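You operate a simulated robot arm through the tools that you are given. There is no shell and no other tool.

The job below is to be done with a simulated two-armed robot. You get a single attempt, and the scene is never put back.

Task
Charge the tablet till it shows FULL, then put it to sleep.
Fine: move the tablet plug to the charge port and wake the tablet to read it; the plug goes back to the data port when it is full.

The check looks at the end state, three seconds after you hand in, the way a careful person would. Anything else that was tipped, shoved, dropped, spilled or broken makes it a failure.

Robot
Two 7-joint arms with two-finger grippers on one trunk that stands fixed in place. Base frame: the origin is at the foot of the trunk, x ahead of it, y to its left, z up. Lengths are in mm, angles in rad, forces in N, time in s.
The left shoulder is at [24, 218, 1155], the right one opposite. With the tool pointing down near the work surface each hand reaches from about 100 to 720 mm from the base axis, measured 20 degrees to its own side. Payload 2.2 kg a hand.
Tool frame (each hand has its own): the origin (TCP) lies between the finger pads and is the grasp point; the fingertips stand 19 mm ahead of it; z points along the fingers, y is the line along which they close. The gripper opens to 116 mm; its body begins 70 mm behind the TCP.
Orientation is told as [roll, pitch, yaw] about the base's x, y, z axes, in that order, counted from this pose: with the fingers straight down and closing along the base's y, the tool's x points along the base's -x, its y along +y and its z along -z.

Tools
- The arms move only by the tool drive_tool. It takes "left_steps", "right_steps" or both (then of equal length, played together; a hand with none holds still); each is a list of rows, each an object (a shift or turn left out is 0, a gripper value left out holds the last) with "travel": the shift along the tool's x, y, z in units of 25 mm (1.0 is 25 mm), a list of three; "rot": the turn, a rotation vector about the tool's x, y, z in units of 8 degrees (1.0 is 8 degrees), a list of three. In form: [{"travel": [tx, ty, tz], "rot": [rx, ry, rz]}, ...]. A call has 1 to 20 rows; each row shifts and turns the commanded pose from where the row before left it, along the tool's axes as they then stand. "left_fingers" and "right_fingers" are, for a hand that has rows, the opening, from 0 (shut) to 1 (fully open), set as the call begins (left out, the last holds). A call with a number of a shift or a turn outside -1 to 1 is refused whole. Each row takes 0.2 s and may step no farther than 50 mm and 0.15 rad from the row before; otherwise, or with a gripper value out of range, the whole call is refused. Where a pose cannot be reached the arm comes as near as it can. A force on the tool above 40 N (or 10 N above the force at the start of the call, whichever is more), or a blocked arm, ends the call early, and 0.2 s more pass. Each finger travels about 203.5 mm/s and halts on what it meets, pressing with about 33 N; the grip force reading is that of the motor and also rises with nothing between the fingers. The clock runs only during rows and for 0.2 s after the last one: add rows that do not move to give the fingers time. The reply holds the time, the measured pose of the TCP, the force on the tool along the base axes, the opening and the grip force, in the units named above and with some noise, with the torque about the TCP (base axes, N m) and any sound that the robot's microphone picked up, and new pictures: "pictures" is both (left out), scene, wrist or none (wrist: the cameras of the hands that moved).
- Cameras (640 x 400 px; columns grow to the right, rows downward): "scene" is now at [130.1, 35.9, 1327.7]; the picture's right is [0.41, -0.91, 0.00], its down [-0.42, -0.19, -0.89] and it looks along [0.81, 0.36, -0.46] (base axes); focal length 280 px, centre (320, 200). "left" rides on the left gripper at [69, 15, -97] in its tool frame; the picture's right is [-0.22, 0.98, 0.00], its down [-0.76, -0.17, -0.63] and it looks along [-0.62, -0.14, 0.77] (tool axes); focal length 251 px, centre (320, 200). "right" rides on the right gripper at [69, -15, -96] in its tool frame; the picture's right is [0.21, 0.98, 0.00], its down [-0.76, 0.17, -0.63] and it looks along [-0.62, 0.14, 0.77] (tool axes); focal length 251 px, centre (320, 200).
- slide_trunk(by): moves the trunk up (or, below 0, down) by that many mm; the arms and the scene camera ride with it, the base frame stays. It gives what a move gives, with no picture.
- head_to(pan, tilt): turns the head with the scene camera to pan (to the left, within 1.396 rad either way) and tilt (down, from -0.506 to 1.204), counted from straight ahead of the robot. It gives what a move gives, and a new picture of the scene camera.
- probe_pixels(camera, pixels): for up to 12 pixels [column, row] of the newest picture of that camera ("zoom" is the newest enlarged one), the place [x, y, z] in the base frame of the surface seen there, good to about 3 mm, but the place of the scene camera against the robot may be out by one fixed shift of up to 12 mm in any direction. No time passes.
- enlarge(camera, box): a new picture of the part [left, top, right, bottom] of that camera's present view, enlarged. No time passes.
- close_job(): hands the job in; it is judged then, once.

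Unless the task says otherwise, let go and move clear before handing in.

The tools are called after "Emit:" as a command line: name --argument value ..., lists and objects as JSON in quotes. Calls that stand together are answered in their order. drive_tool: Moves the arms, as the interface text tells. Its arguments: {"type":"object","properties":{"left_steps":{"type":"array","items":{"type":"object","properties":{"travel":{"type":"array","items":{"type":"number"}},"rot":{"type":"array","items":{"type":"number"}}}}},"left_fingers":{"type":"number"},"right_steps":{"type":"array","items":{"type":"object","properties":{"travel":{"type":"array","items":{"type":"number"}},"rot":{"type":"array","items":{"type":"number"}}}}},"right_fingers":{"type":"number"},"pictures":{"type":"string","enum":["both","scene","wrist","none"]}},"required":[]} The other tools are called the same way: slide_trunk (by) moves the trunk up or down; head_to (pan, tilt) turns the head that bears the scene camera; probe_pixels (camera, pixels) gives the place of the surface under pixels of a picture; enlarge (camera, box) takes an enlarged picture of a part of a camera's view; close_job () hands the job in.

At the start:

```text
time: 0.0
left_tcp_pos: [402.8, 451.8, 1208.4]
left_tcp_rot: [-0.002, 0.002, 0.0]
left_force: [-0.9, 0.8, 0.3]
left_ft_torque: [0.02, 0.01, 0.03]
left_gripper_width: 115.8
left_grip_force: 0.1
right_tcp_pos: [399.1, 42.8, 1220.5]
right_tcp_rot: [-0.002, 0.002, 0.0]
right_force: [0.5, -0.6, -0.3]
right_ft_torque: [0.0, -0.03, 0.0]
right_gripper_width: 116.0
right_grip_force: 0.1
trunk travel left (down, up): [-300.0, 190.0]
head pan, tilt (commanded): [0.421, 0.471]
```

scene: 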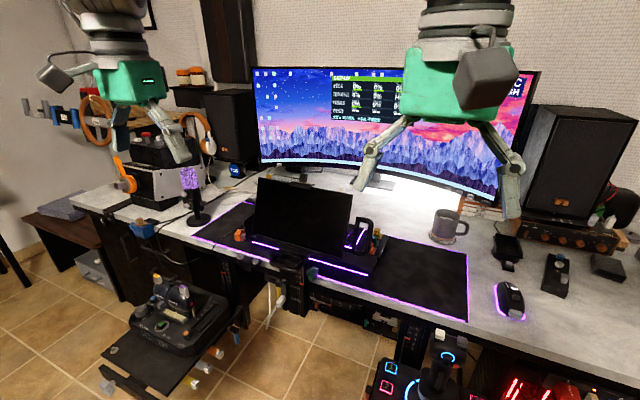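
right: 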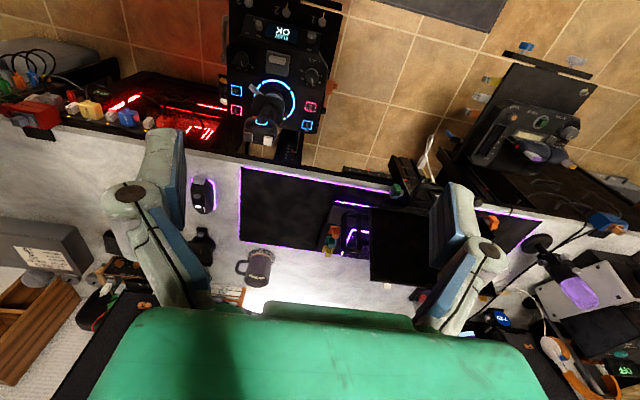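
left: 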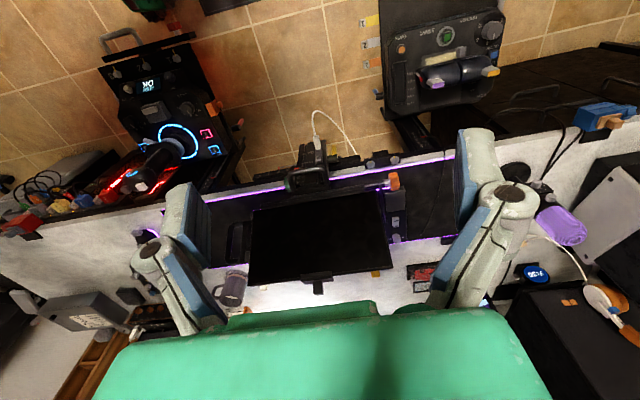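

The scene picture shows a black tablet-like screen around (300, 215) on a stand, with a purple-lit unit near (340, 250). I'll enlarge several parts before moving.

Emit:
enlarge --camera "scene" --box '[220, 160, 400, 290]'

Emit:
enlarge --camera "left" --box '[200, 100, 480, 310]'

Emit:
enlarge --camera "scene" --box '[60, 60, 260, 250]'

Emit:
enlarge --camera "right" --box '[220, 120, 460, 310]'

```text
3.08 times, centred on (310, 225) of scene
```

zoom: 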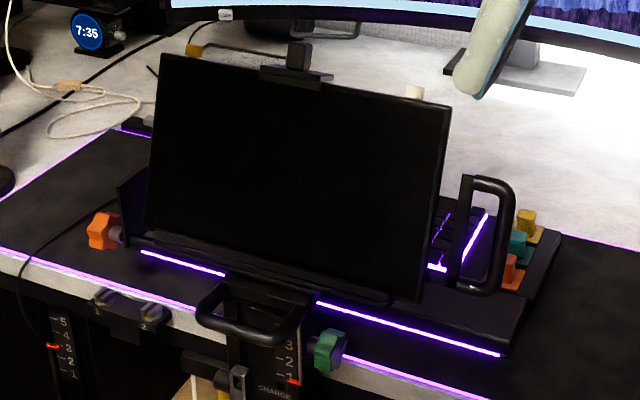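

```text
1.90 times, centred on (340, 205) of left
```

zoom: 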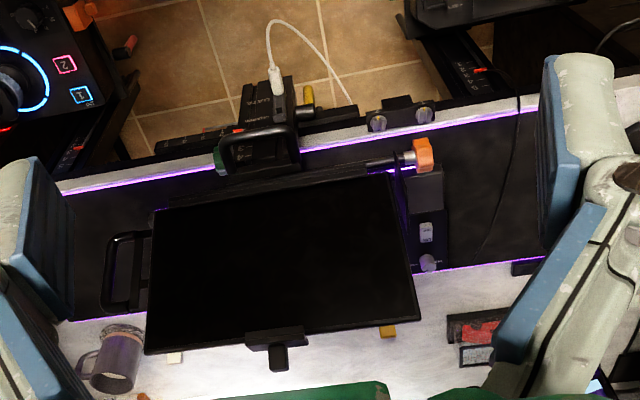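

```text
2.11 times, centred on (160, 155) of scene
```

zoom: 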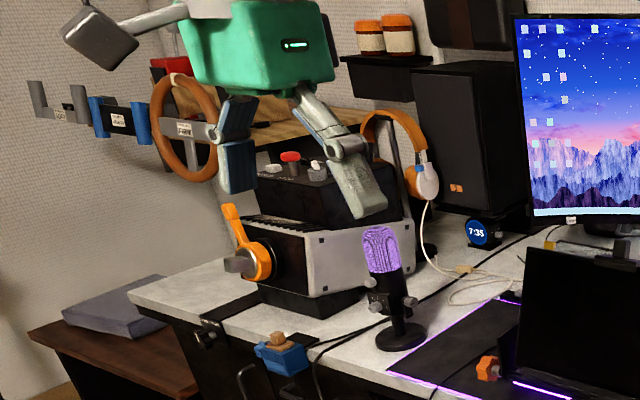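

```text
2.11 times, centred on (340, 215) of right
```

zoom: 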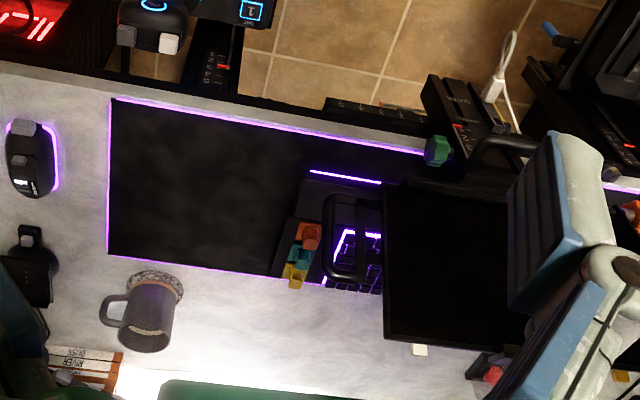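

The white plug seems to sit in a unit at the desk's front edge that has a "CHARGE" label (zoom (275, 390)). I'll tilt the head down to see that unit.

Emit:
head_to --pan 0.35 --tilt 0.95

```text
time: 0.9
left_tcp_pos: [399.1, 449.7, 1209.3]
left_tcp_rot: [0.0, -0.002, 0.0]
left_force: [-0.7, -0.4, -0.7]
left_ft_torque: [0.01, -0.02, 0.0]
left_gripper_width: 116.4
left_grip_force: 0.1
right_tcp_pos: [396.1, 41.6, 1221.1]
right_tcp_rot: [-0.001, -0.003, 0.001]
right_force: [0.8, -0.5, 0.0]
right_ft_torque: [-0.01, 0.02, 0.02]
right_gripper_width: 116.1
right_grip_force: 0.1
trunk travel left (down, up): [-300.0, 190.0]
head pan, tilt (commanded): [0.351, 0.949]
```

scene: 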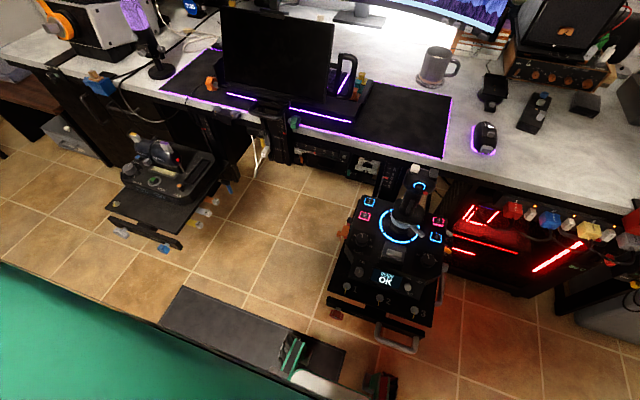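

Emit:
enlarge --camera "scene" --box '[200, 70, 360, 180]'

Emit:
enlarge --camera "scene" --box '[240, 100, 310, 170]'

Emit:
enlarge --camera "left" --box '[260, 120, 440, 230]'

Emit:
enlarge --camera "left" --box '[360, 0, 540, 120]'

Emit:
enlarge --camera "scene" --box '[90, 120, 230, 260]'

Emit:
enlarge --camera "scene" --box '[320, 160, 460, 360]'

```text
3.64 times, centred on (280, 125) of scene
```

zoom: 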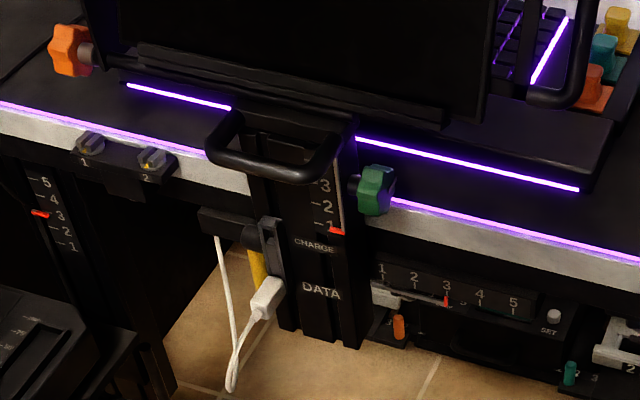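

```text
5.71 times, centred on (275, 135) of scene
```

zoom: 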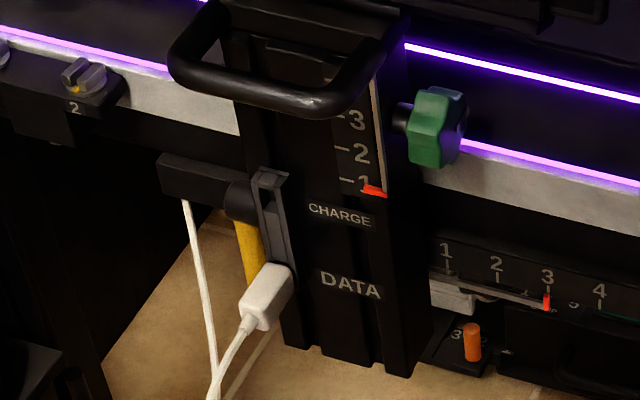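

```text
3.56 times, centred on (350, 175) of left
```

zoom: 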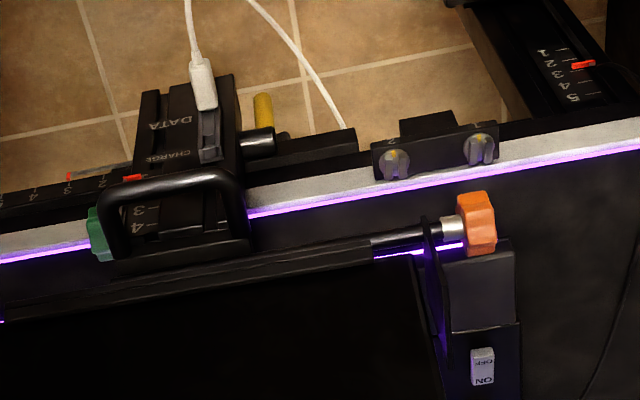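

```text
3.33 times, centred on (450, 60) of left
```

zoom: 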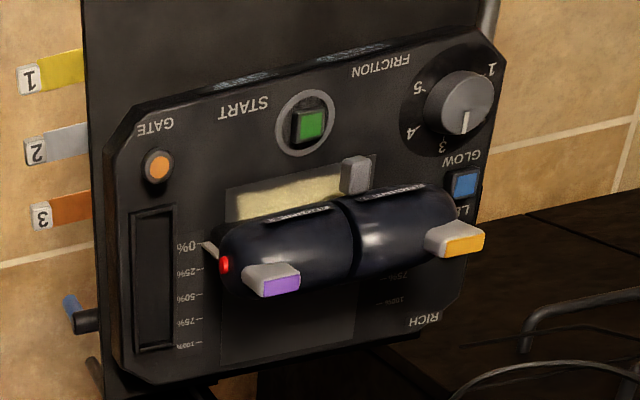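

```text
2.86 times, centred on (160, 190) of scene
```

zoom: 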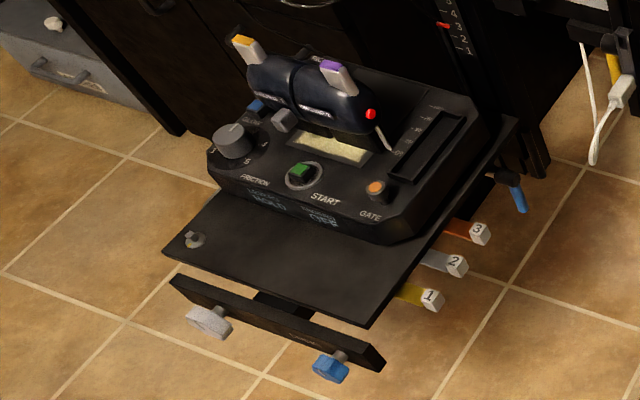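

```text
2.00 times, centred on (390, 260) of scene
```

zoom: 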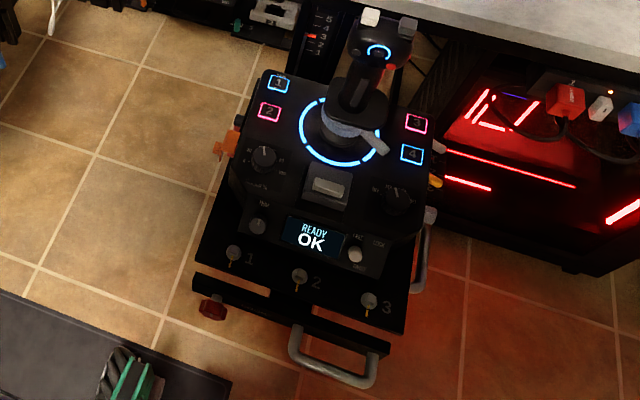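

The white plug hangs at the DATA label in the lower part of the front pillar, with CHARGE just above it. I'll probe the places around it.

Emit:
enlarge --camera "scene" --box '[240, 100, 310, 170]'

Emit:
probe_pixels --camera "zoom" --pixels '[[270, 285], [255, 320], [280, 190], [270, 175], [287, 250], [340, 215], [350, 285], [250, 250], [240, 200], [190, 180], [435, 130], [300, 95]]'

```text
5.71 times, centred on (275, 135) of scene
```

zoom: 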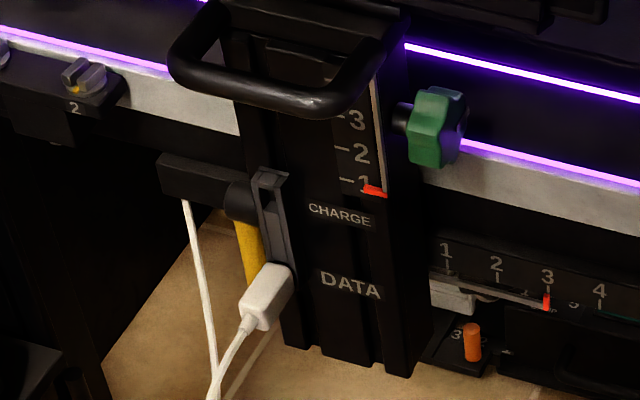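

```text
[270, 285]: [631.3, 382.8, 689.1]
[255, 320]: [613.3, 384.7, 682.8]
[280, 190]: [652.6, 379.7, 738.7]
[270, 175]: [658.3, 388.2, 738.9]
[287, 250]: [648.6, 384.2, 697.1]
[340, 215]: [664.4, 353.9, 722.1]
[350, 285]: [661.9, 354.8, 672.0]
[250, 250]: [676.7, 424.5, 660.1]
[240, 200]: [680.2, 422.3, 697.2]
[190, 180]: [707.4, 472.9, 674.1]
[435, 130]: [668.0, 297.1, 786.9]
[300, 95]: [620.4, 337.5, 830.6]
```

The plug runs along +x into a grey two-port strip on the pillar's front face: DATA at z≈690, CHARGE at z≈735. Next I need the tablet's wake button, so I'll look at the screen's edges.

Emit:
head_to --pan 0.5 --tilt 0.6

Emit:
enlarge --camera "scene" --box '[260, 130, 420, 230]'

Emit:
enlarge --camera "left" --box '[220, 230, 320, 300]'

Emit:
enlarge --camera "left" --box '[320, 170, 440, 290]'

```text
time: 1.8
left_tcp_pos: [399.7, 450.3, 1209.9]
left_tcp_rot: [0.001, -0.003, 0.0]
left_force: [-0.2, 0.2, 0.1]
left_ft_torque: [0.02, 0.03, 0.01]
left_gripper_width: 116.1
left_grip_force: 0.0
right_tcp_pos: [395.2, 43.1, 1220.2]
right_tcp_rot: [0.0, -0.001, -0.002]
right_force: [0.7, 0.3, -0.5]
right_ft_torque: [0.0, 0.02, 0.0]
right_gripper_width: 116.0
right_grip_force: 0.1
trunk travel left (down, up): [-300.0, 190.0]
head pan, tilt (commanded): [0.499, 0.6]
```

scene: 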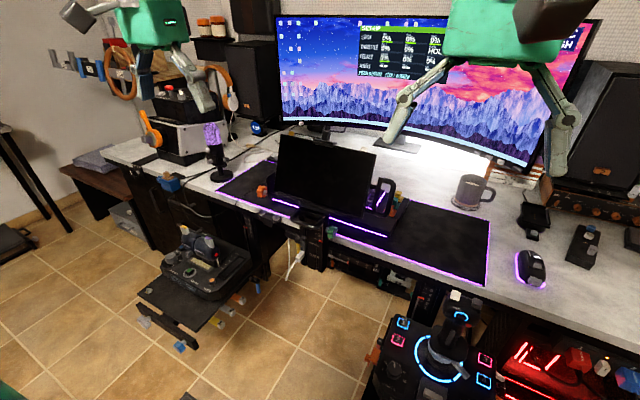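

```text
4.00 times, centred on (340, 180) of scene
```

zoom: 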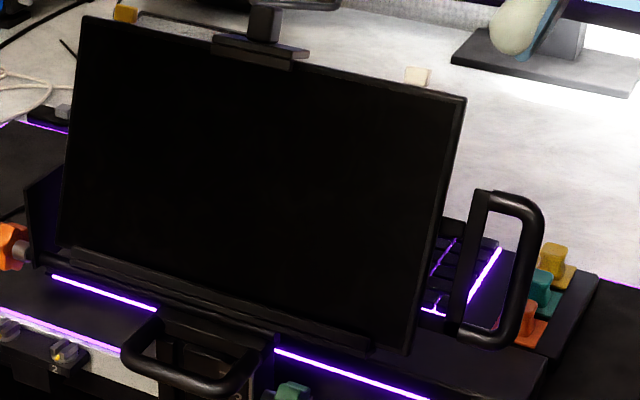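

```text
5.71 times, centred on (270, 265) of left
```

zoom: 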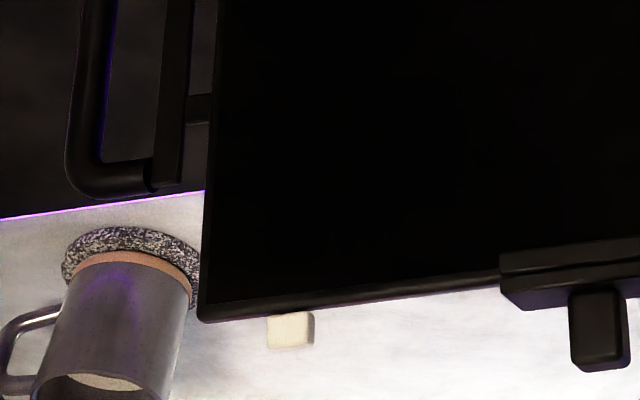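

```text
3.33 times, centred on (380, 230) of left
```

zoom: 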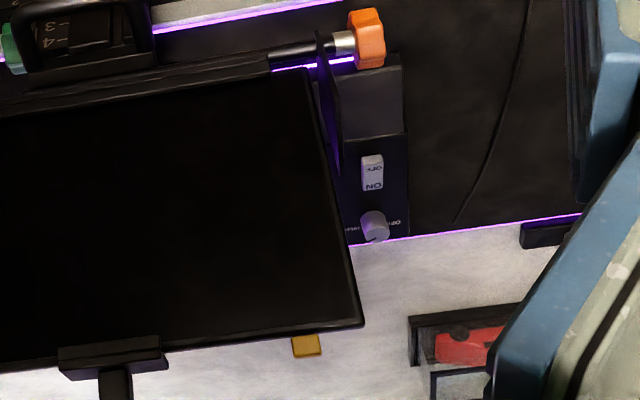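

Two tabs stick out at the tablet's top edge: an amber one at zoom (124, 13) and a white one at (417, 76). I'll probe them and the tablet's corners.

Emit:
enlarge --camera "scene" --box '[260, 120, 420, 220]'

Emit:
probe_pixels --camera "zoom" --pixels '[[124, 53], [417, 115], [85, 62], [462, 142], [60, 280], [410, 388], [260, 65], [12, 285], [260, 90], [250, 250], [500, 230], [140, 380]]'

Emit:
probe_pixels --camera "left" --pixels '[[271, 288], [379, 273], [252, 285], [389, 268], [371, 193], [248, 266], [318, 268], [319, 285], [310, 153], [396, 180], [380, 222], [382, 238]]'

```text
4.00 times, centred on (340, 170) of scene
```

zoom: 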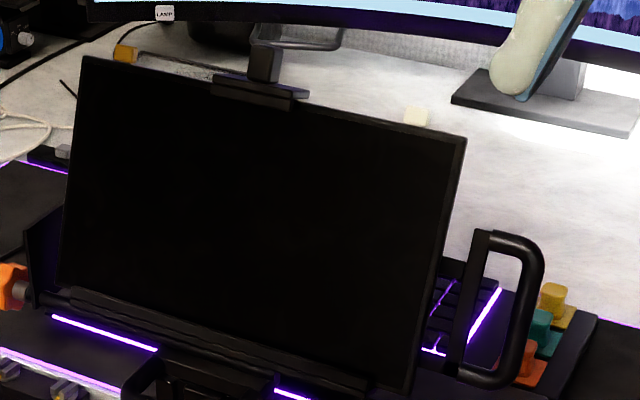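

```text
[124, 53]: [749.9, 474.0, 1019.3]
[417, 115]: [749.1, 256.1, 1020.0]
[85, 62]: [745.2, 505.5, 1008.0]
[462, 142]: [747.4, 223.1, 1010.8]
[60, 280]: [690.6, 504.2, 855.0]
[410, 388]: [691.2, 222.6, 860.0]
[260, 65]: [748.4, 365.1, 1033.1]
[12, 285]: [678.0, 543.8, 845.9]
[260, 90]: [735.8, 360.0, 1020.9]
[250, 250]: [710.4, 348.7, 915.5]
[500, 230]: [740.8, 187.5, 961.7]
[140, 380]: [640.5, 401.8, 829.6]
```

```text
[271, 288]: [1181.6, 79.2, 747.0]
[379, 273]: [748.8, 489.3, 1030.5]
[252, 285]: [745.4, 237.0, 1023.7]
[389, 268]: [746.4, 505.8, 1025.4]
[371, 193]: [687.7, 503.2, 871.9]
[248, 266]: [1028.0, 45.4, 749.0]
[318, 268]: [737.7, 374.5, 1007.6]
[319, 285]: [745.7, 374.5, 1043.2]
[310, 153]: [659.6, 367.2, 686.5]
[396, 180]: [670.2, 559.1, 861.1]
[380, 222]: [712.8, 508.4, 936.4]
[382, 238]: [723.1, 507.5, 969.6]
```

Tablet top edge is near x≈747, z≈1020, y 223–505. I'll bring the left hand above and in front of it for a close look at its top edge and the buttons.

Emit:
drive_tool --left_steps '[{"travel": [-1, -0.4, 0.15]}, {"travel": [-1, -0.4, 0.15]}, {"travel": [-1, -0.4, 0.15]}, {"travel": [-1, -0.4, 0.15]}, {"travel": [-1, -0.4, 0.15]}, {"travel": [-1, -0.4, 0.15]}, {"travel": [-1, -0.4, 0.15]}]' --pictures "both"

```text
time: 3.4
left_tcp_pos: [576.4, 379.5, 1183.1]
left_tcp_rot: [0.001, 0.001, -0.001]
left_force: [0.7, -0.7, 0.2]
left_ft_torque: [0.04, 0.0, -0.02]
left_gripper_width: 115.8
left_grip_force: 0.0
right_tcp_pos: [396.9, 41.2, 1219.5]
right_tcp_rot: [-0.001, 0.0, 0.0]
right_force: [0.6, -0.3, -0.3]
right_ft_torque: [0.02, 0.06, 0.01]
right_gripper_width: 116.0
right_grip_force: 0.1
trunk travel left (down, up): [-300.0, 190.0]
head pan, tilt (commanded): [0.499, 0.6]
```

scene: 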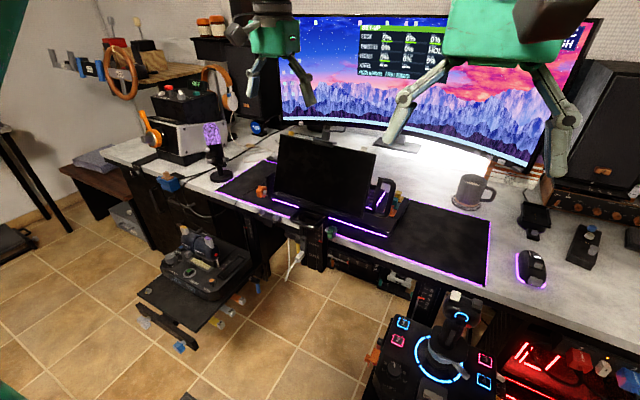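
left: 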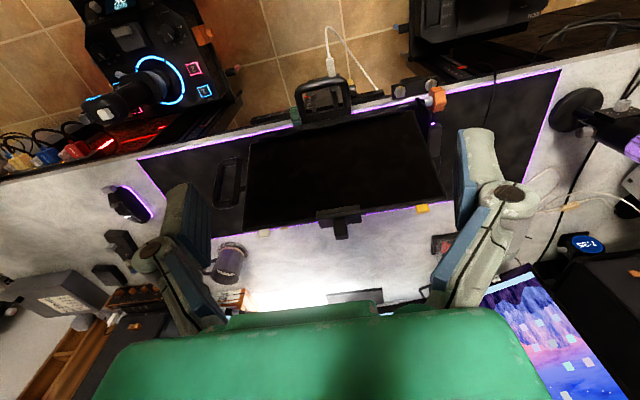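

The left camera now shows the tablet top with the clamp at (340, 220), amber tab at (422, 208), white tab at (265, 232). I'll enlarge these.

Emit:
enlarge --camera "left" --box '[230, 180, 350, 260]'

Emit:
enlarge --camera "left" --box '[340, 160, 460, 240]'

Emit:
enlarge --camera "left" --box '[270, 50, 450, 150]'

```text
5.00 times, centred on (290, 220) of left
```

zoom: 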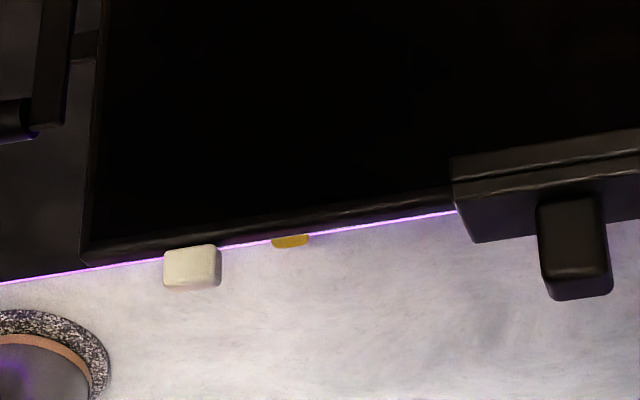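

```text
5.00 times, centred on (400, 200) of left
```

zoom: 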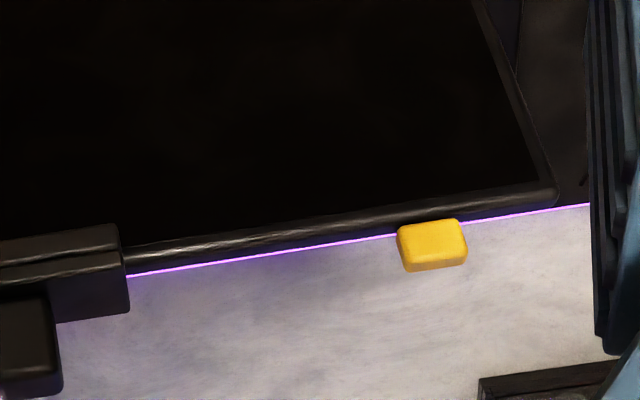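

```text
3.56 times, centred on (360, 100) of left
```

zoom: 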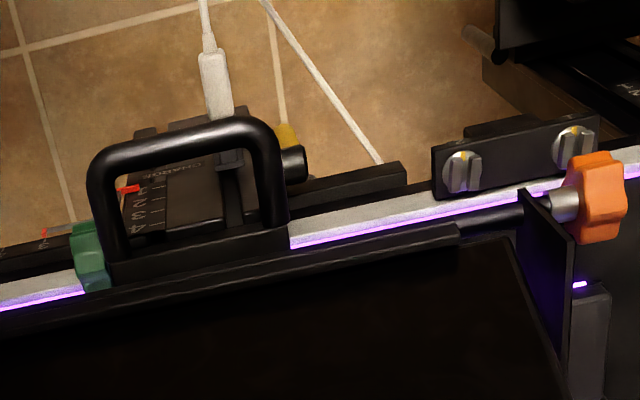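

Before acting I'll read the monitor and other labels for hints.

Emit:
enlarge --camera "scene" --box '[340, 10, 440, 90]'

Emit:
enlarge --camera "scene" --box '[540, 0, 620, 60]'

Emit:
enlarge --camera "left" --box '[300, 40, 380, 110]'

```text
5.00 times, centred on (390, 50) of scene
```

zoom: 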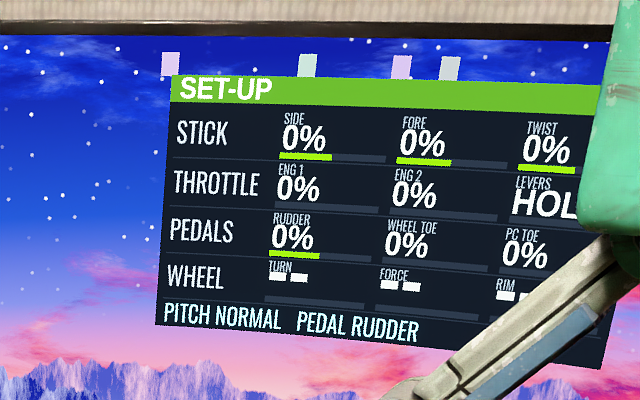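

```text
6.67 times, centred on (580, 30) of scene
```

zoom: 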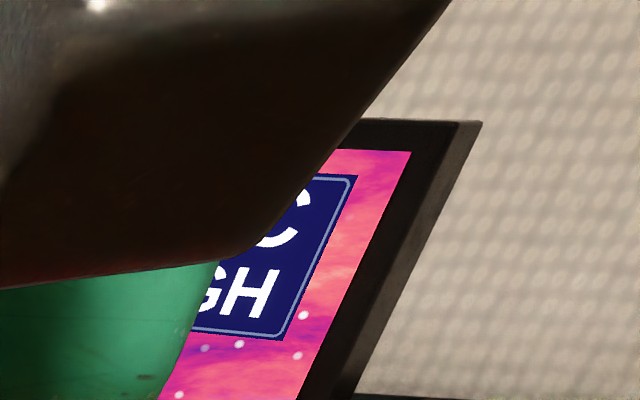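

```text
5.71 times, centred on (340, 75) of left
```

zoom: 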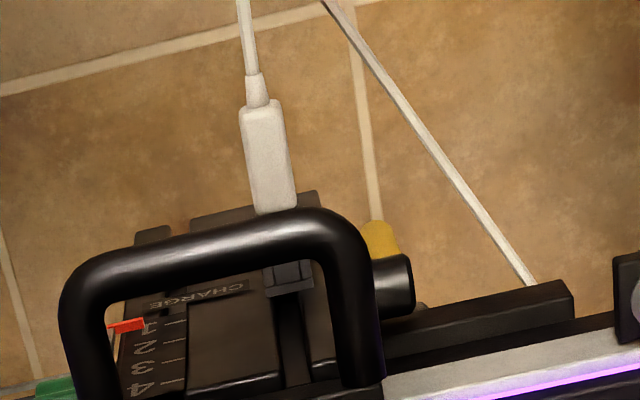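

Plug approach: I want the left hand pointing forward (+x) in front of the plug. I'll look down and probe the surrounding obstacles (throttle tray, stick unit, handle) first.

Emit:
head_to --pan 0.55 --tilt 0.9

```text
time: 4.2
left_tcp_pos: [574.6, 380.0, 1183.5]
left_tcp_rot: [0.0, -0.003, 0.0]
left_force: [-0.1, -0.5, 0.1]
left_ft_torque: [-0.03, -0.01, 0.02]
left_gripper_width: 116.1
left_grip_force: 0.2
right_tcp_pos: [394.9, 41.0, 1221.1]
right_tcp_rot: [-0.001, -0.001, -0.001]
right_force: [-0.7, -0.3, -0.1]
right_ft_torque: [0.0, -0.01, -0.02]
right_gripper_width: 115.9
right_grip_force: 0.0
trunk travel left (down, up): [-300.0, 190.0]
head pan, tilt (commanded): [0.55, 0.901]
```

scene: 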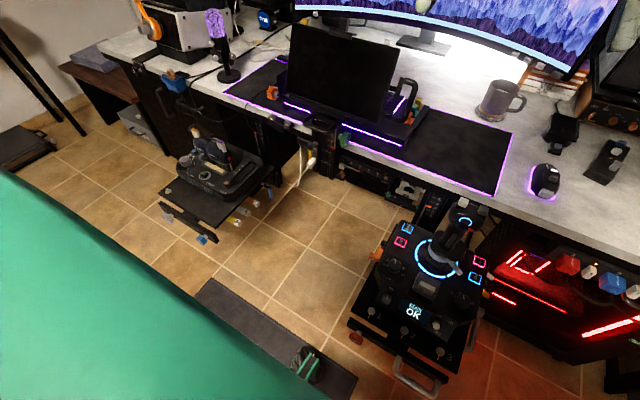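

Emit:
probe_pixels --camera "scene" --pixels '[[195, 132], [223, 145], [270, 190], [240, 215], [200, 240], [160, 190], [272, 170], [462, 215], [375, 253], [435, 390], [310, 162], [325, 125]]'

Emit:
enlarge --camera "scene" --box '[270, 90, 370, 190]'

```text
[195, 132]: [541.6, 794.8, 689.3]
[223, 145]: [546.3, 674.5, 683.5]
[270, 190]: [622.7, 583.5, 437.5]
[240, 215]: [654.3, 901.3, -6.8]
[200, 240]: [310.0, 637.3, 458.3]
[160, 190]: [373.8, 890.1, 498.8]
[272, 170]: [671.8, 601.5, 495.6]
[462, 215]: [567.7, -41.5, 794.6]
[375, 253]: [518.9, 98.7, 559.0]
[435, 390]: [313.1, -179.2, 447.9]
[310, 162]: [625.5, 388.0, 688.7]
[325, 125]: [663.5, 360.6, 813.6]
```

```text
4.00 times, centred on (320, 140) of scene
```

zoom: 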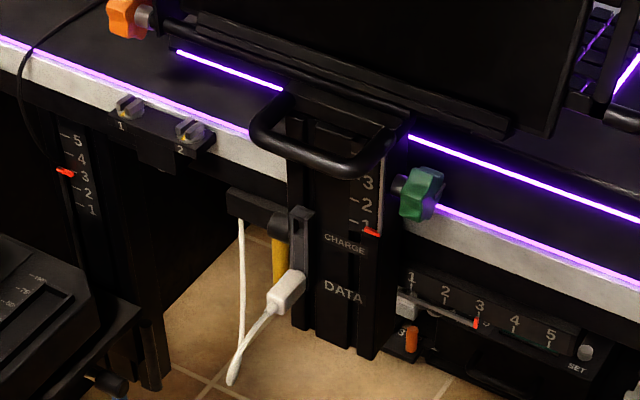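

The corridor in front of the plug (y≈383) is clear: throttle unit is at y>580, stick unit at y<100. I'll back the left hand off, lower it and pitch it to point forward.

Emit:
drive_tool --left_steps '[{"travel": [0.8, 0, 0.9]}, {"travel": [0.8, 0, 0.9]}, {"travel": [0.8, 0, 0.9]}, {"travel": [0.8, 0, 0.9]}, {"travel": [0.8, 0, 0.9]}, {"travel": [0.8, 0, 0.9]}, {"travel": [0.8, 0, 0.9]}, {"travel": [0.8, 0, 0.9]}, {"rot": [0, -0.95, 0]}, {"rot": [0, -0.95, 0]}, {"rot": [0, -0.95, 0]}, {"rot": [0, -0.95, 0]}, {"rot": [0, -0.95, 0]}, {"rot": [0, -0.95, 0]}]'

```text
time: 7.2
left_tcp_pos: [430.7, 387.5, 1001.1]
left_tcp_rot: [-0.002, -0.797, -0.001]
left_force: [-0.5, 0.3, 0.4]
left_ft_torque: [0.02, 0.0, -0.04]
left_gripper_width: 115.9
left_grip_force: 0.0
left hand out of reach, approached as far as the arm can: row 14
right_tcp_pos: [394.9, 43.7, 1220.1]
right_tcp_rot: [-0.002, 0.0, -0.001]
right_force: [0.3, 0.1, 0.6]
right_ft_torque: [-0.02, 0.03, 0.02]
right_gripper_width: 115.9
right_grip_force: 0.1
trunk travel left (down, up): [-300.0, 190.0]
head pan, tilt (commanded): [0.55, 0.901]
```

scene: 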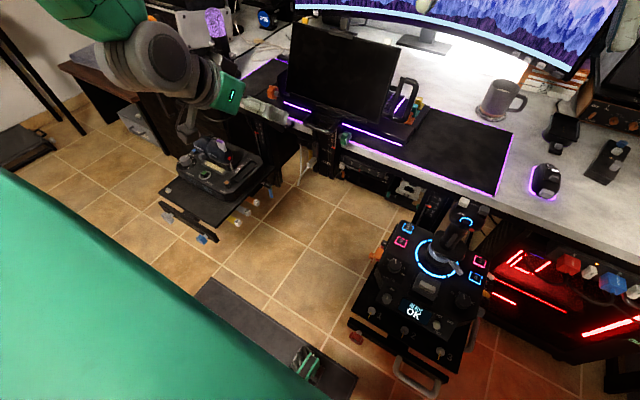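
left: 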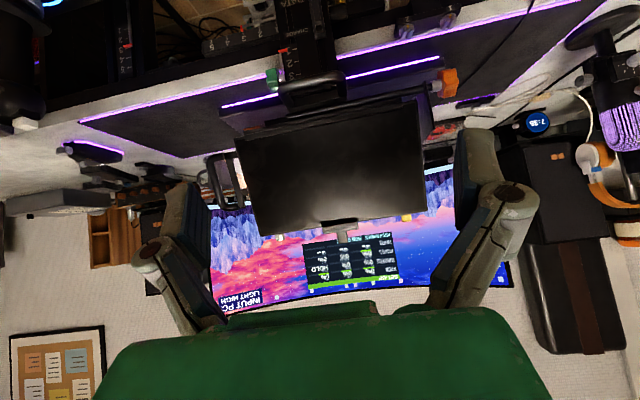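

The hand reached 45° pitch; folding more this near the trunk is out of reach. I'll go down and forward at this pitch so the camera looks level at the ports.

Emit:
drive_tool --left_steps '[{"travel": [0.75, 0, 0.95]}, {"travel": [0.75, 0, 0.95]}, {"travel": [0.75, 0, 0.95]}, {"travel": [0.75, 0, 0.95]}, {"travel": [0.75, 0, 0.95]}, {"travel": [0.75, 0, 0.95]}, {"travel": [0.75, 0, 0.95]}, {"travel": [0.75, 0, 0.95]}]'

```text
time: 8.9
left_tcp_pos: [462.5, 383.8, 762.2]
left_tcp_rot: [0.0, -0.799, 0.001]
left_force: [0.4, 0.2, 0.3]
left_ft_torque: [0.01, 0.0, 0.01]
left_gripper_width: 116.1
left_grip_force: 0.1
right_tcp_pos: [396.4, 41.7, 1220.3]
right_tcp_rot: [0.0, 0.0, -0.001]
right_force: [0.4, 0.8, -0.5]
right_ft_torque: [0.0, 0.06, 0.01]
right_gripper_width: 116.0
right_grip_force: 0.2
trunk travel left (down, up): [-300.0, 190.0]
head pan, tilt (commanded): [0.55, 0.901]
```

scene: 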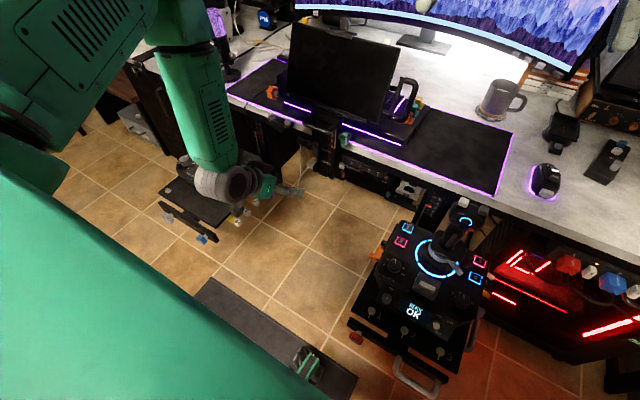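
left: 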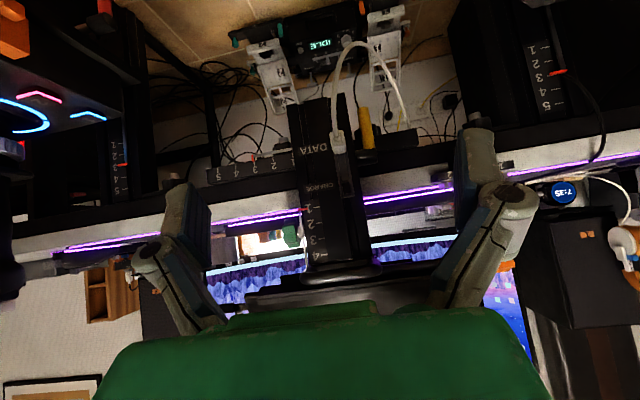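

Now the left camera looks straight at the pillar: DATA plug at (338, 140) and CHARGE at (345, 180). I'll enlarge.

Emit:
enlarge --camera "left" --box '[280, 90, 420, 210]'

Emit:
enlarge --camera "left" --box '[310, 120, 370, 200]'

Emit:
probe_pixels --camera "left" --pixels '[[338, 150], [338, 138], [337, 110], [345, 180], [347, 195], [315, 187], [315, 148], [366, 130], [370, 145], [400, 135], [330, 260], [280, 215]]'

```text
3.33 times, centred on (350, 150) of left
```

zoom: 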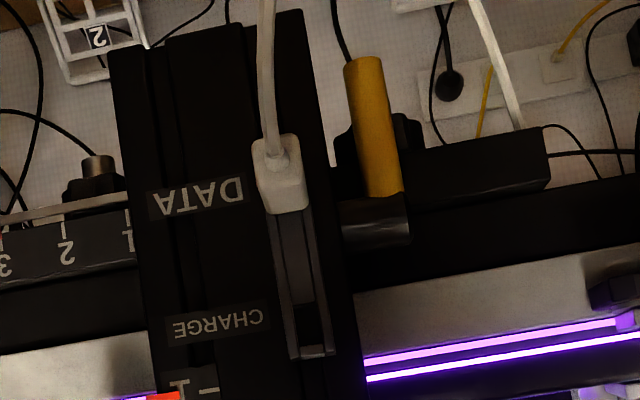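

```text
5.00 times, centred on (340, 160) of left
```

zoom: 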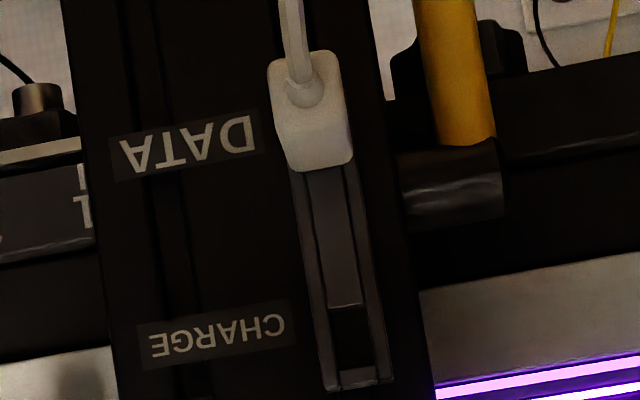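

```text
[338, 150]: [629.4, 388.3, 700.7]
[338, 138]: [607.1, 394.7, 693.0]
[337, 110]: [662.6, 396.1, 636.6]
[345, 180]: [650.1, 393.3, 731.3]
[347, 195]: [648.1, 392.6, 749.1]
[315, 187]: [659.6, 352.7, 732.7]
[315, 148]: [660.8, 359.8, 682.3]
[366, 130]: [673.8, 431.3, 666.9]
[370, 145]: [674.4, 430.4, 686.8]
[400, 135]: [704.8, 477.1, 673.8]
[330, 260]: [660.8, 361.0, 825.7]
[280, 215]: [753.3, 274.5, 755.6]
```

The plug sits on a grey vertical frame with a plate and a dark opening at CHARGE. I need a closer look to tell whether it slides or unplugs.

Emit:
drive_tool --left_steps '[{"travel": [-0.065, 0, 0.92]}, {"travel": [-0.065, 0, 0.92]}, {"travel": [-0.065, 0, 0.92]}, {"travel": [-0.065, 0, 0.92]}]'

Emit:
enlarge --camera "left" --box '[270, 130, 410, 250]'

```text
time: 9.9
left_tcp_pos: [532.9, 385.7, 702.5]
left_tcp_rot: [0.0, -0.796, 0.0]
left_force: [0.3, -0.3, -0.1]
left_ft_torque: [0.02, -0.01, -0.03]
left_gripper_width: 115.9
left_grip_force: 0.0
right_tcp_pos: [397.1, 41.0, 1220.9]
right_tcp_rot: [0.0, 0.001, 0.0]
right_force: [0.4, 0.2, -0.2]
right_ft_torque: [0.01, 0.01, 0.01]
right_gripper_width: 116.0
right_grip_force: 0.0
trunk travel left (down, up): [-300.0, 190.0]
head pan, tilt (commanded): [0.55, 0.901]
```

scene: 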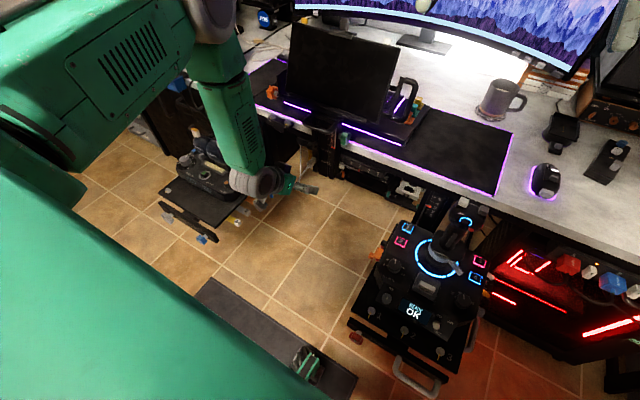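
left: 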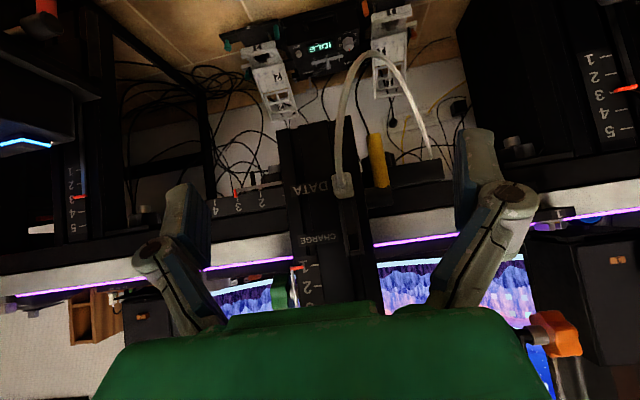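

```text
3.33 times, centred on (340, 190) of left
```

zoom: 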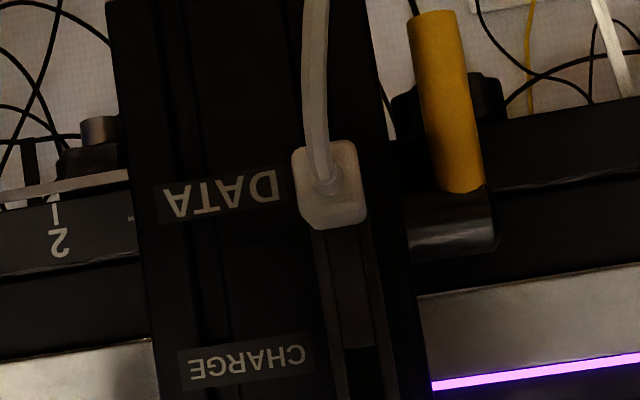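

Enlargements are re-rendered sharply, so I'll zoom tightly on the frame from both cameras.

Emit:
enlarge --camera "left" --box '[325, 170, 375, 270]'

Emit:
enlarge --camera "scene" --box '[295, 130, 335, 175]'

Emit:
enlarge --camera "left" --box '[335, 190, 365, 215]'

```text
4.00 times, centred on (350, 220) of left
```

zoom: 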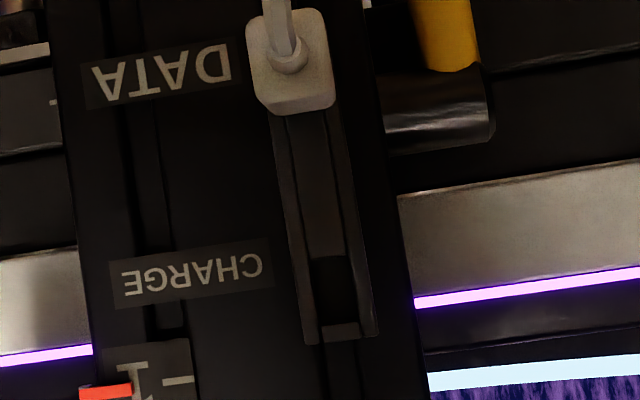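

```text
8.89 times, centred on (315, 152) of scene
```

zoom: 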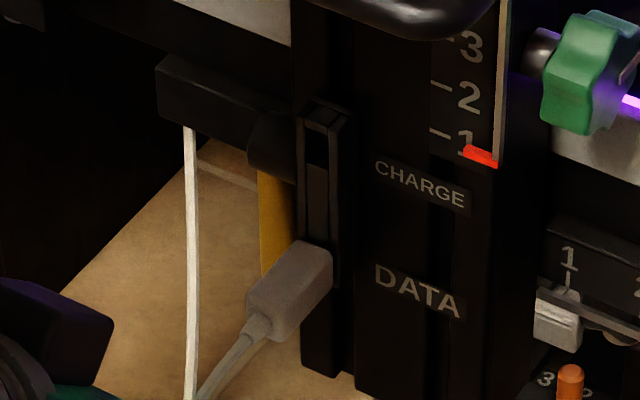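

```text
16.00 times, centred on (350, 202) of left
```

zoom: 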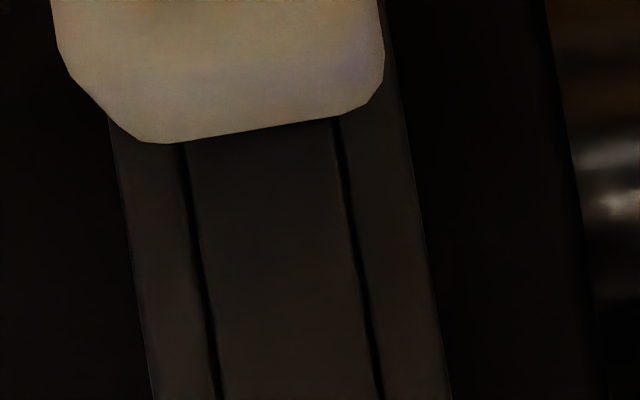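

It's a socket block: dark CHARGE hole at top, plug in the DATA socket at the bottom. I'll measure plug edges and hole edges precisely with the left camera.

Emit:
enlarge --camera "left" --box '[325, 170, 375, 270]'

Emit:
probe_pixels --camera "zoom" --pixels '[[260, 60], [322, 50], [300, 90], [285, 20], [335, 100], [265, 100], [300, 112], [335, 290], [340, 332], [310, 338], [365, 330], [325, 240]]'

Emit:
probe_pixels --camera "zoom" --pixels '[[275, 130], [340, 130], [305, 130], [290, 60], [250, 25], [328, 20], [210, 270], [190, 65], [440, 130], [345, 265], [330, 310], [345, 310]]'

```text
4.00 times, centred on (350, 220) of left
```

zoom: 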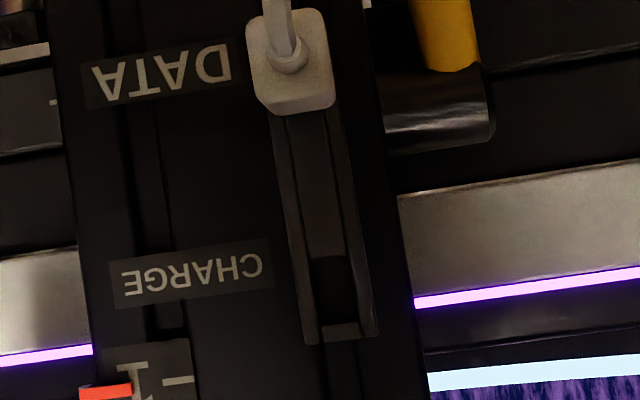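

```text
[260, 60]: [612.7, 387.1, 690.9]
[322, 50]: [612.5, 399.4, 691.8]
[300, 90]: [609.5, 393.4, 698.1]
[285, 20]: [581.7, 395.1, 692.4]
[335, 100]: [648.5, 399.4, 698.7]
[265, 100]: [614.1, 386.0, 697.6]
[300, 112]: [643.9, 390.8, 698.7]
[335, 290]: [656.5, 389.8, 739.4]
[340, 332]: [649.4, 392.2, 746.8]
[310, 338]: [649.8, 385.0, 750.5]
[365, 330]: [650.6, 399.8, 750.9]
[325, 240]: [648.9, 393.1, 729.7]
```

```text
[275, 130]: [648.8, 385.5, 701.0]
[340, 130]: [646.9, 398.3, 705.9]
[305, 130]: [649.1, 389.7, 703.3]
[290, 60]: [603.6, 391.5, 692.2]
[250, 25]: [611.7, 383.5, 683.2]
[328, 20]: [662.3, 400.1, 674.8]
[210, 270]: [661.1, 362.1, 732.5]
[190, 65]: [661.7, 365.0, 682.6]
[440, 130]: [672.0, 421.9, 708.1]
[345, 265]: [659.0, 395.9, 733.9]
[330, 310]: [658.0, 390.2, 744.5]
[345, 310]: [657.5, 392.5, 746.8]
```

Plug measures x 612–648, y≈384–400, z≈680–699; the CHARGE hole centre is ≈(649, 392, 739), 50 mm above. I'll trace the cable before choosing the grip direction.

Emit:
probe_pixels --camera "left" --pixels '[[341, 180], [338, 165], [337, 150], [339, 130], [343, 110], [349, 85], [358, 66], [371, 54], [388, 58], [403, 80], [415, 110], [427, 145]]'

Emit:
enlarge --camera "left" --box '[310, 40, 450, 200]'

```text
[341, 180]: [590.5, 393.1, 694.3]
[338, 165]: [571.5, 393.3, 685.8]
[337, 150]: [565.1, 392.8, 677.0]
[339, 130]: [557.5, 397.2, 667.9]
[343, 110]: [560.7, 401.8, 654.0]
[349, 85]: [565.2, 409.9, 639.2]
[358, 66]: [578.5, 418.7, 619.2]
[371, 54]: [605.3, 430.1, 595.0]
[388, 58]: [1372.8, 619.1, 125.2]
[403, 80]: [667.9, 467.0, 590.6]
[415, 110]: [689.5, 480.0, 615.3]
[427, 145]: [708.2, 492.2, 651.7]
```

```text
2.50 times, centred on (380, 120) of left
```

zoom: 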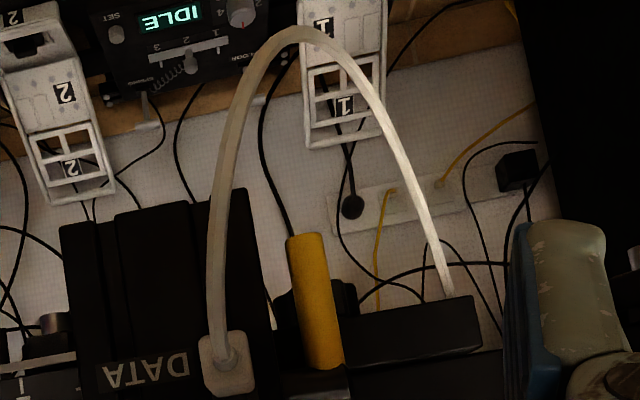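

The cable bulges forward to x≈557 at z≈668, so a pitch between 45° and horizontal keeps the palm above it. I'll check the handle's exact place for clearance above the CHARGE position.

Emit:
enlarge --camera "scene" --box '[295, 90, 355, 150]'

Emit:
probe_pixels --camera "zoom" --pixels '[[120, 190], [180, 240], [250, 265], [320, 270], [390, 240], [430, 190], [120, 150], [180, 110], [260, 255], [260, 285], [510, 290], [300, 330]]'

```text
6.67 times, centred on (325, 120) of scene
```

zoom: 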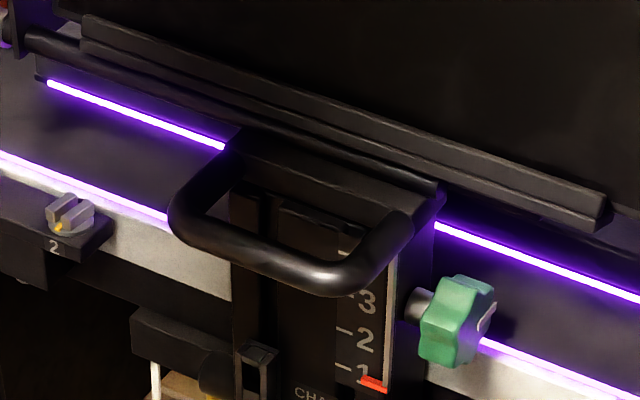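

```text
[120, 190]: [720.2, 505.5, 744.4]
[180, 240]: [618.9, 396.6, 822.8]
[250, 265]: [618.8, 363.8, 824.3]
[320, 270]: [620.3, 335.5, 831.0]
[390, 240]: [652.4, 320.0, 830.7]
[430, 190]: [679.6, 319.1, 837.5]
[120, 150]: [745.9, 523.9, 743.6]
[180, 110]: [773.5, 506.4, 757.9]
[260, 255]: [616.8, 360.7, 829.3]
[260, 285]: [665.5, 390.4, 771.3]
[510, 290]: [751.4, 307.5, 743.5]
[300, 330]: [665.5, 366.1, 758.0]
```

True offsets from scene vs. wrist camera are about (−3, +8, +10), so the handle bar is at x≈612–635, z≈825–845. I'll pitch to about 65° forward, narrow the fingers and line up on y≈392.

Emit:
drive_tool --left_steps '[{"travel": [0, 0.25, 0], "rot": [0, -0.81, 0]}, {"rot": [0, -0.81, 0]}, {"rot": [0, -0.81, 0]}, {}, {}]' --left_fingers 0.5

Emit:
enlarge --camera "left" --box '[220, 160, 460, 310]'

```text
time: 11.2
left_tcp_pos: [532.6, 390.8, 702.4]
left_tcp_rot: [0.0, -1.136, -0.001]
left_force: [0.2, 0.2, -0.5]
left_ft_torque: [-0.02, 0.01, 0.03]
left_gripper_width: 58.2
left_grip_force: 0.0
right_tcp_pos: [396.1, 42.2, 1220.4]
right_tcp_rot: [0.001, -0.002, 0.0]
right_force: [-0.2, -0.5, 0.9]
right_ft_torque: [0.04, -0.03, 0.0]
right_gripper_width: 116.1
right_grip_force: 0.1
trunk travel left (down, up): [-300.0, 190.0]
head pan, tilt (commanded): [0.55, 0.901]
```

scene: 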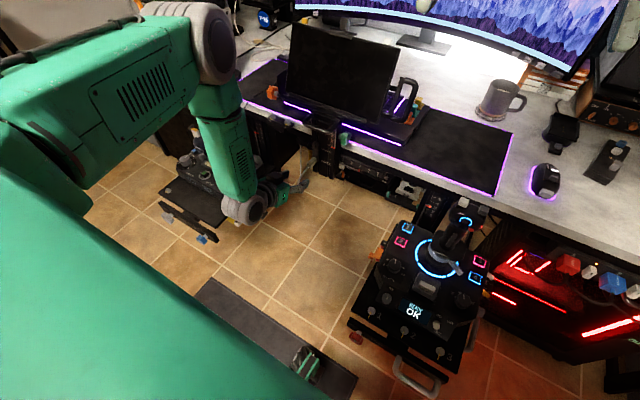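
left: 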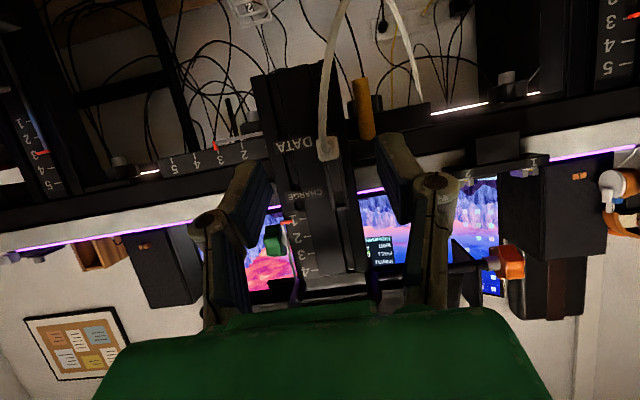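

```text
2.67 times, centred on (340, 235) of left
```

zoom: 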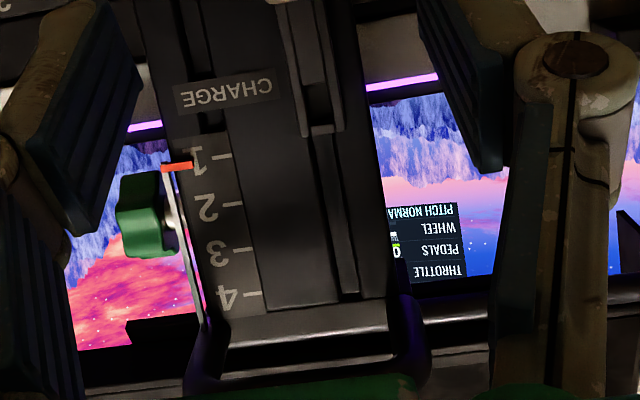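

Fingers at 58 mm, centred around the pillar's plug side. I'll re-probe the plug in this view for exact y and z.

Emit:
enlarge --camera "left" --box '[300, 120, 360, 220]'

Emit:
probe_pixels --camera "left" --pixels '[[319, 150], [326, 155], [333, 150], [338, 158], [326, 162], [329, 175], [334, 195], [338, 204]]'

```text
4.00 times, centred on (330, 170) of left
```

zoom: 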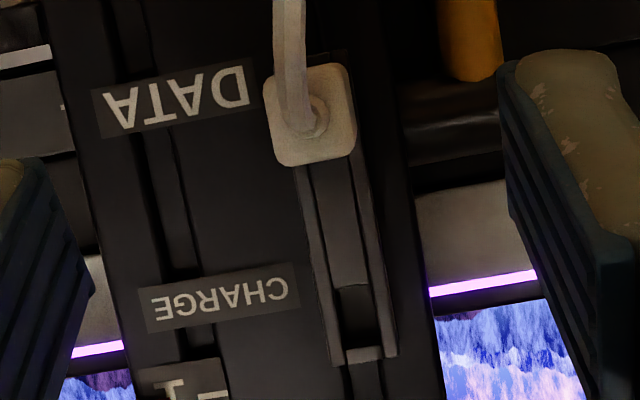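

```text
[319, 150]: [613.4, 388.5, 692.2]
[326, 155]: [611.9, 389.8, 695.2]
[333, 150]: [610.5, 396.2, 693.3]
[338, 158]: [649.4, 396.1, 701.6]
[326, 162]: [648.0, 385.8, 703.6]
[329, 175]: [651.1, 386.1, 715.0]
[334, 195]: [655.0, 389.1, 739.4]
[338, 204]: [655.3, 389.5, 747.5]
```

Emit:
probe_pixels --camera "zoom" --pixels '[[270, 110], [350, 105], [315, 72], [315, 160], [340, 80], [280, 150], [345, 290], [360, 345], [350, 280], [310, 250], [370, 250], [345, 350]]'

```text
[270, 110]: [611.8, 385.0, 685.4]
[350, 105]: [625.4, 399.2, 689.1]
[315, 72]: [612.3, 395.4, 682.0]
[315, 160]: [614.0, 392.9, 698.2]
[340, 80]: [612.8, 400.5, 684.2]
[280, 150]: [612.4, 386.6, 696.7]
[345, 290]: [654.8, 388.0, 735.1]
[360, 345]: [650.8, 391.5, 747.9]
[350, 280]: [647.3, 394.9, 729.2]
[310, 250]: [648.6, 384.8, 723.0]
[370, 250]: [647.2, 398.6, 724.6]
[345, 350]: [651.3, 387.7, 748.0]
```

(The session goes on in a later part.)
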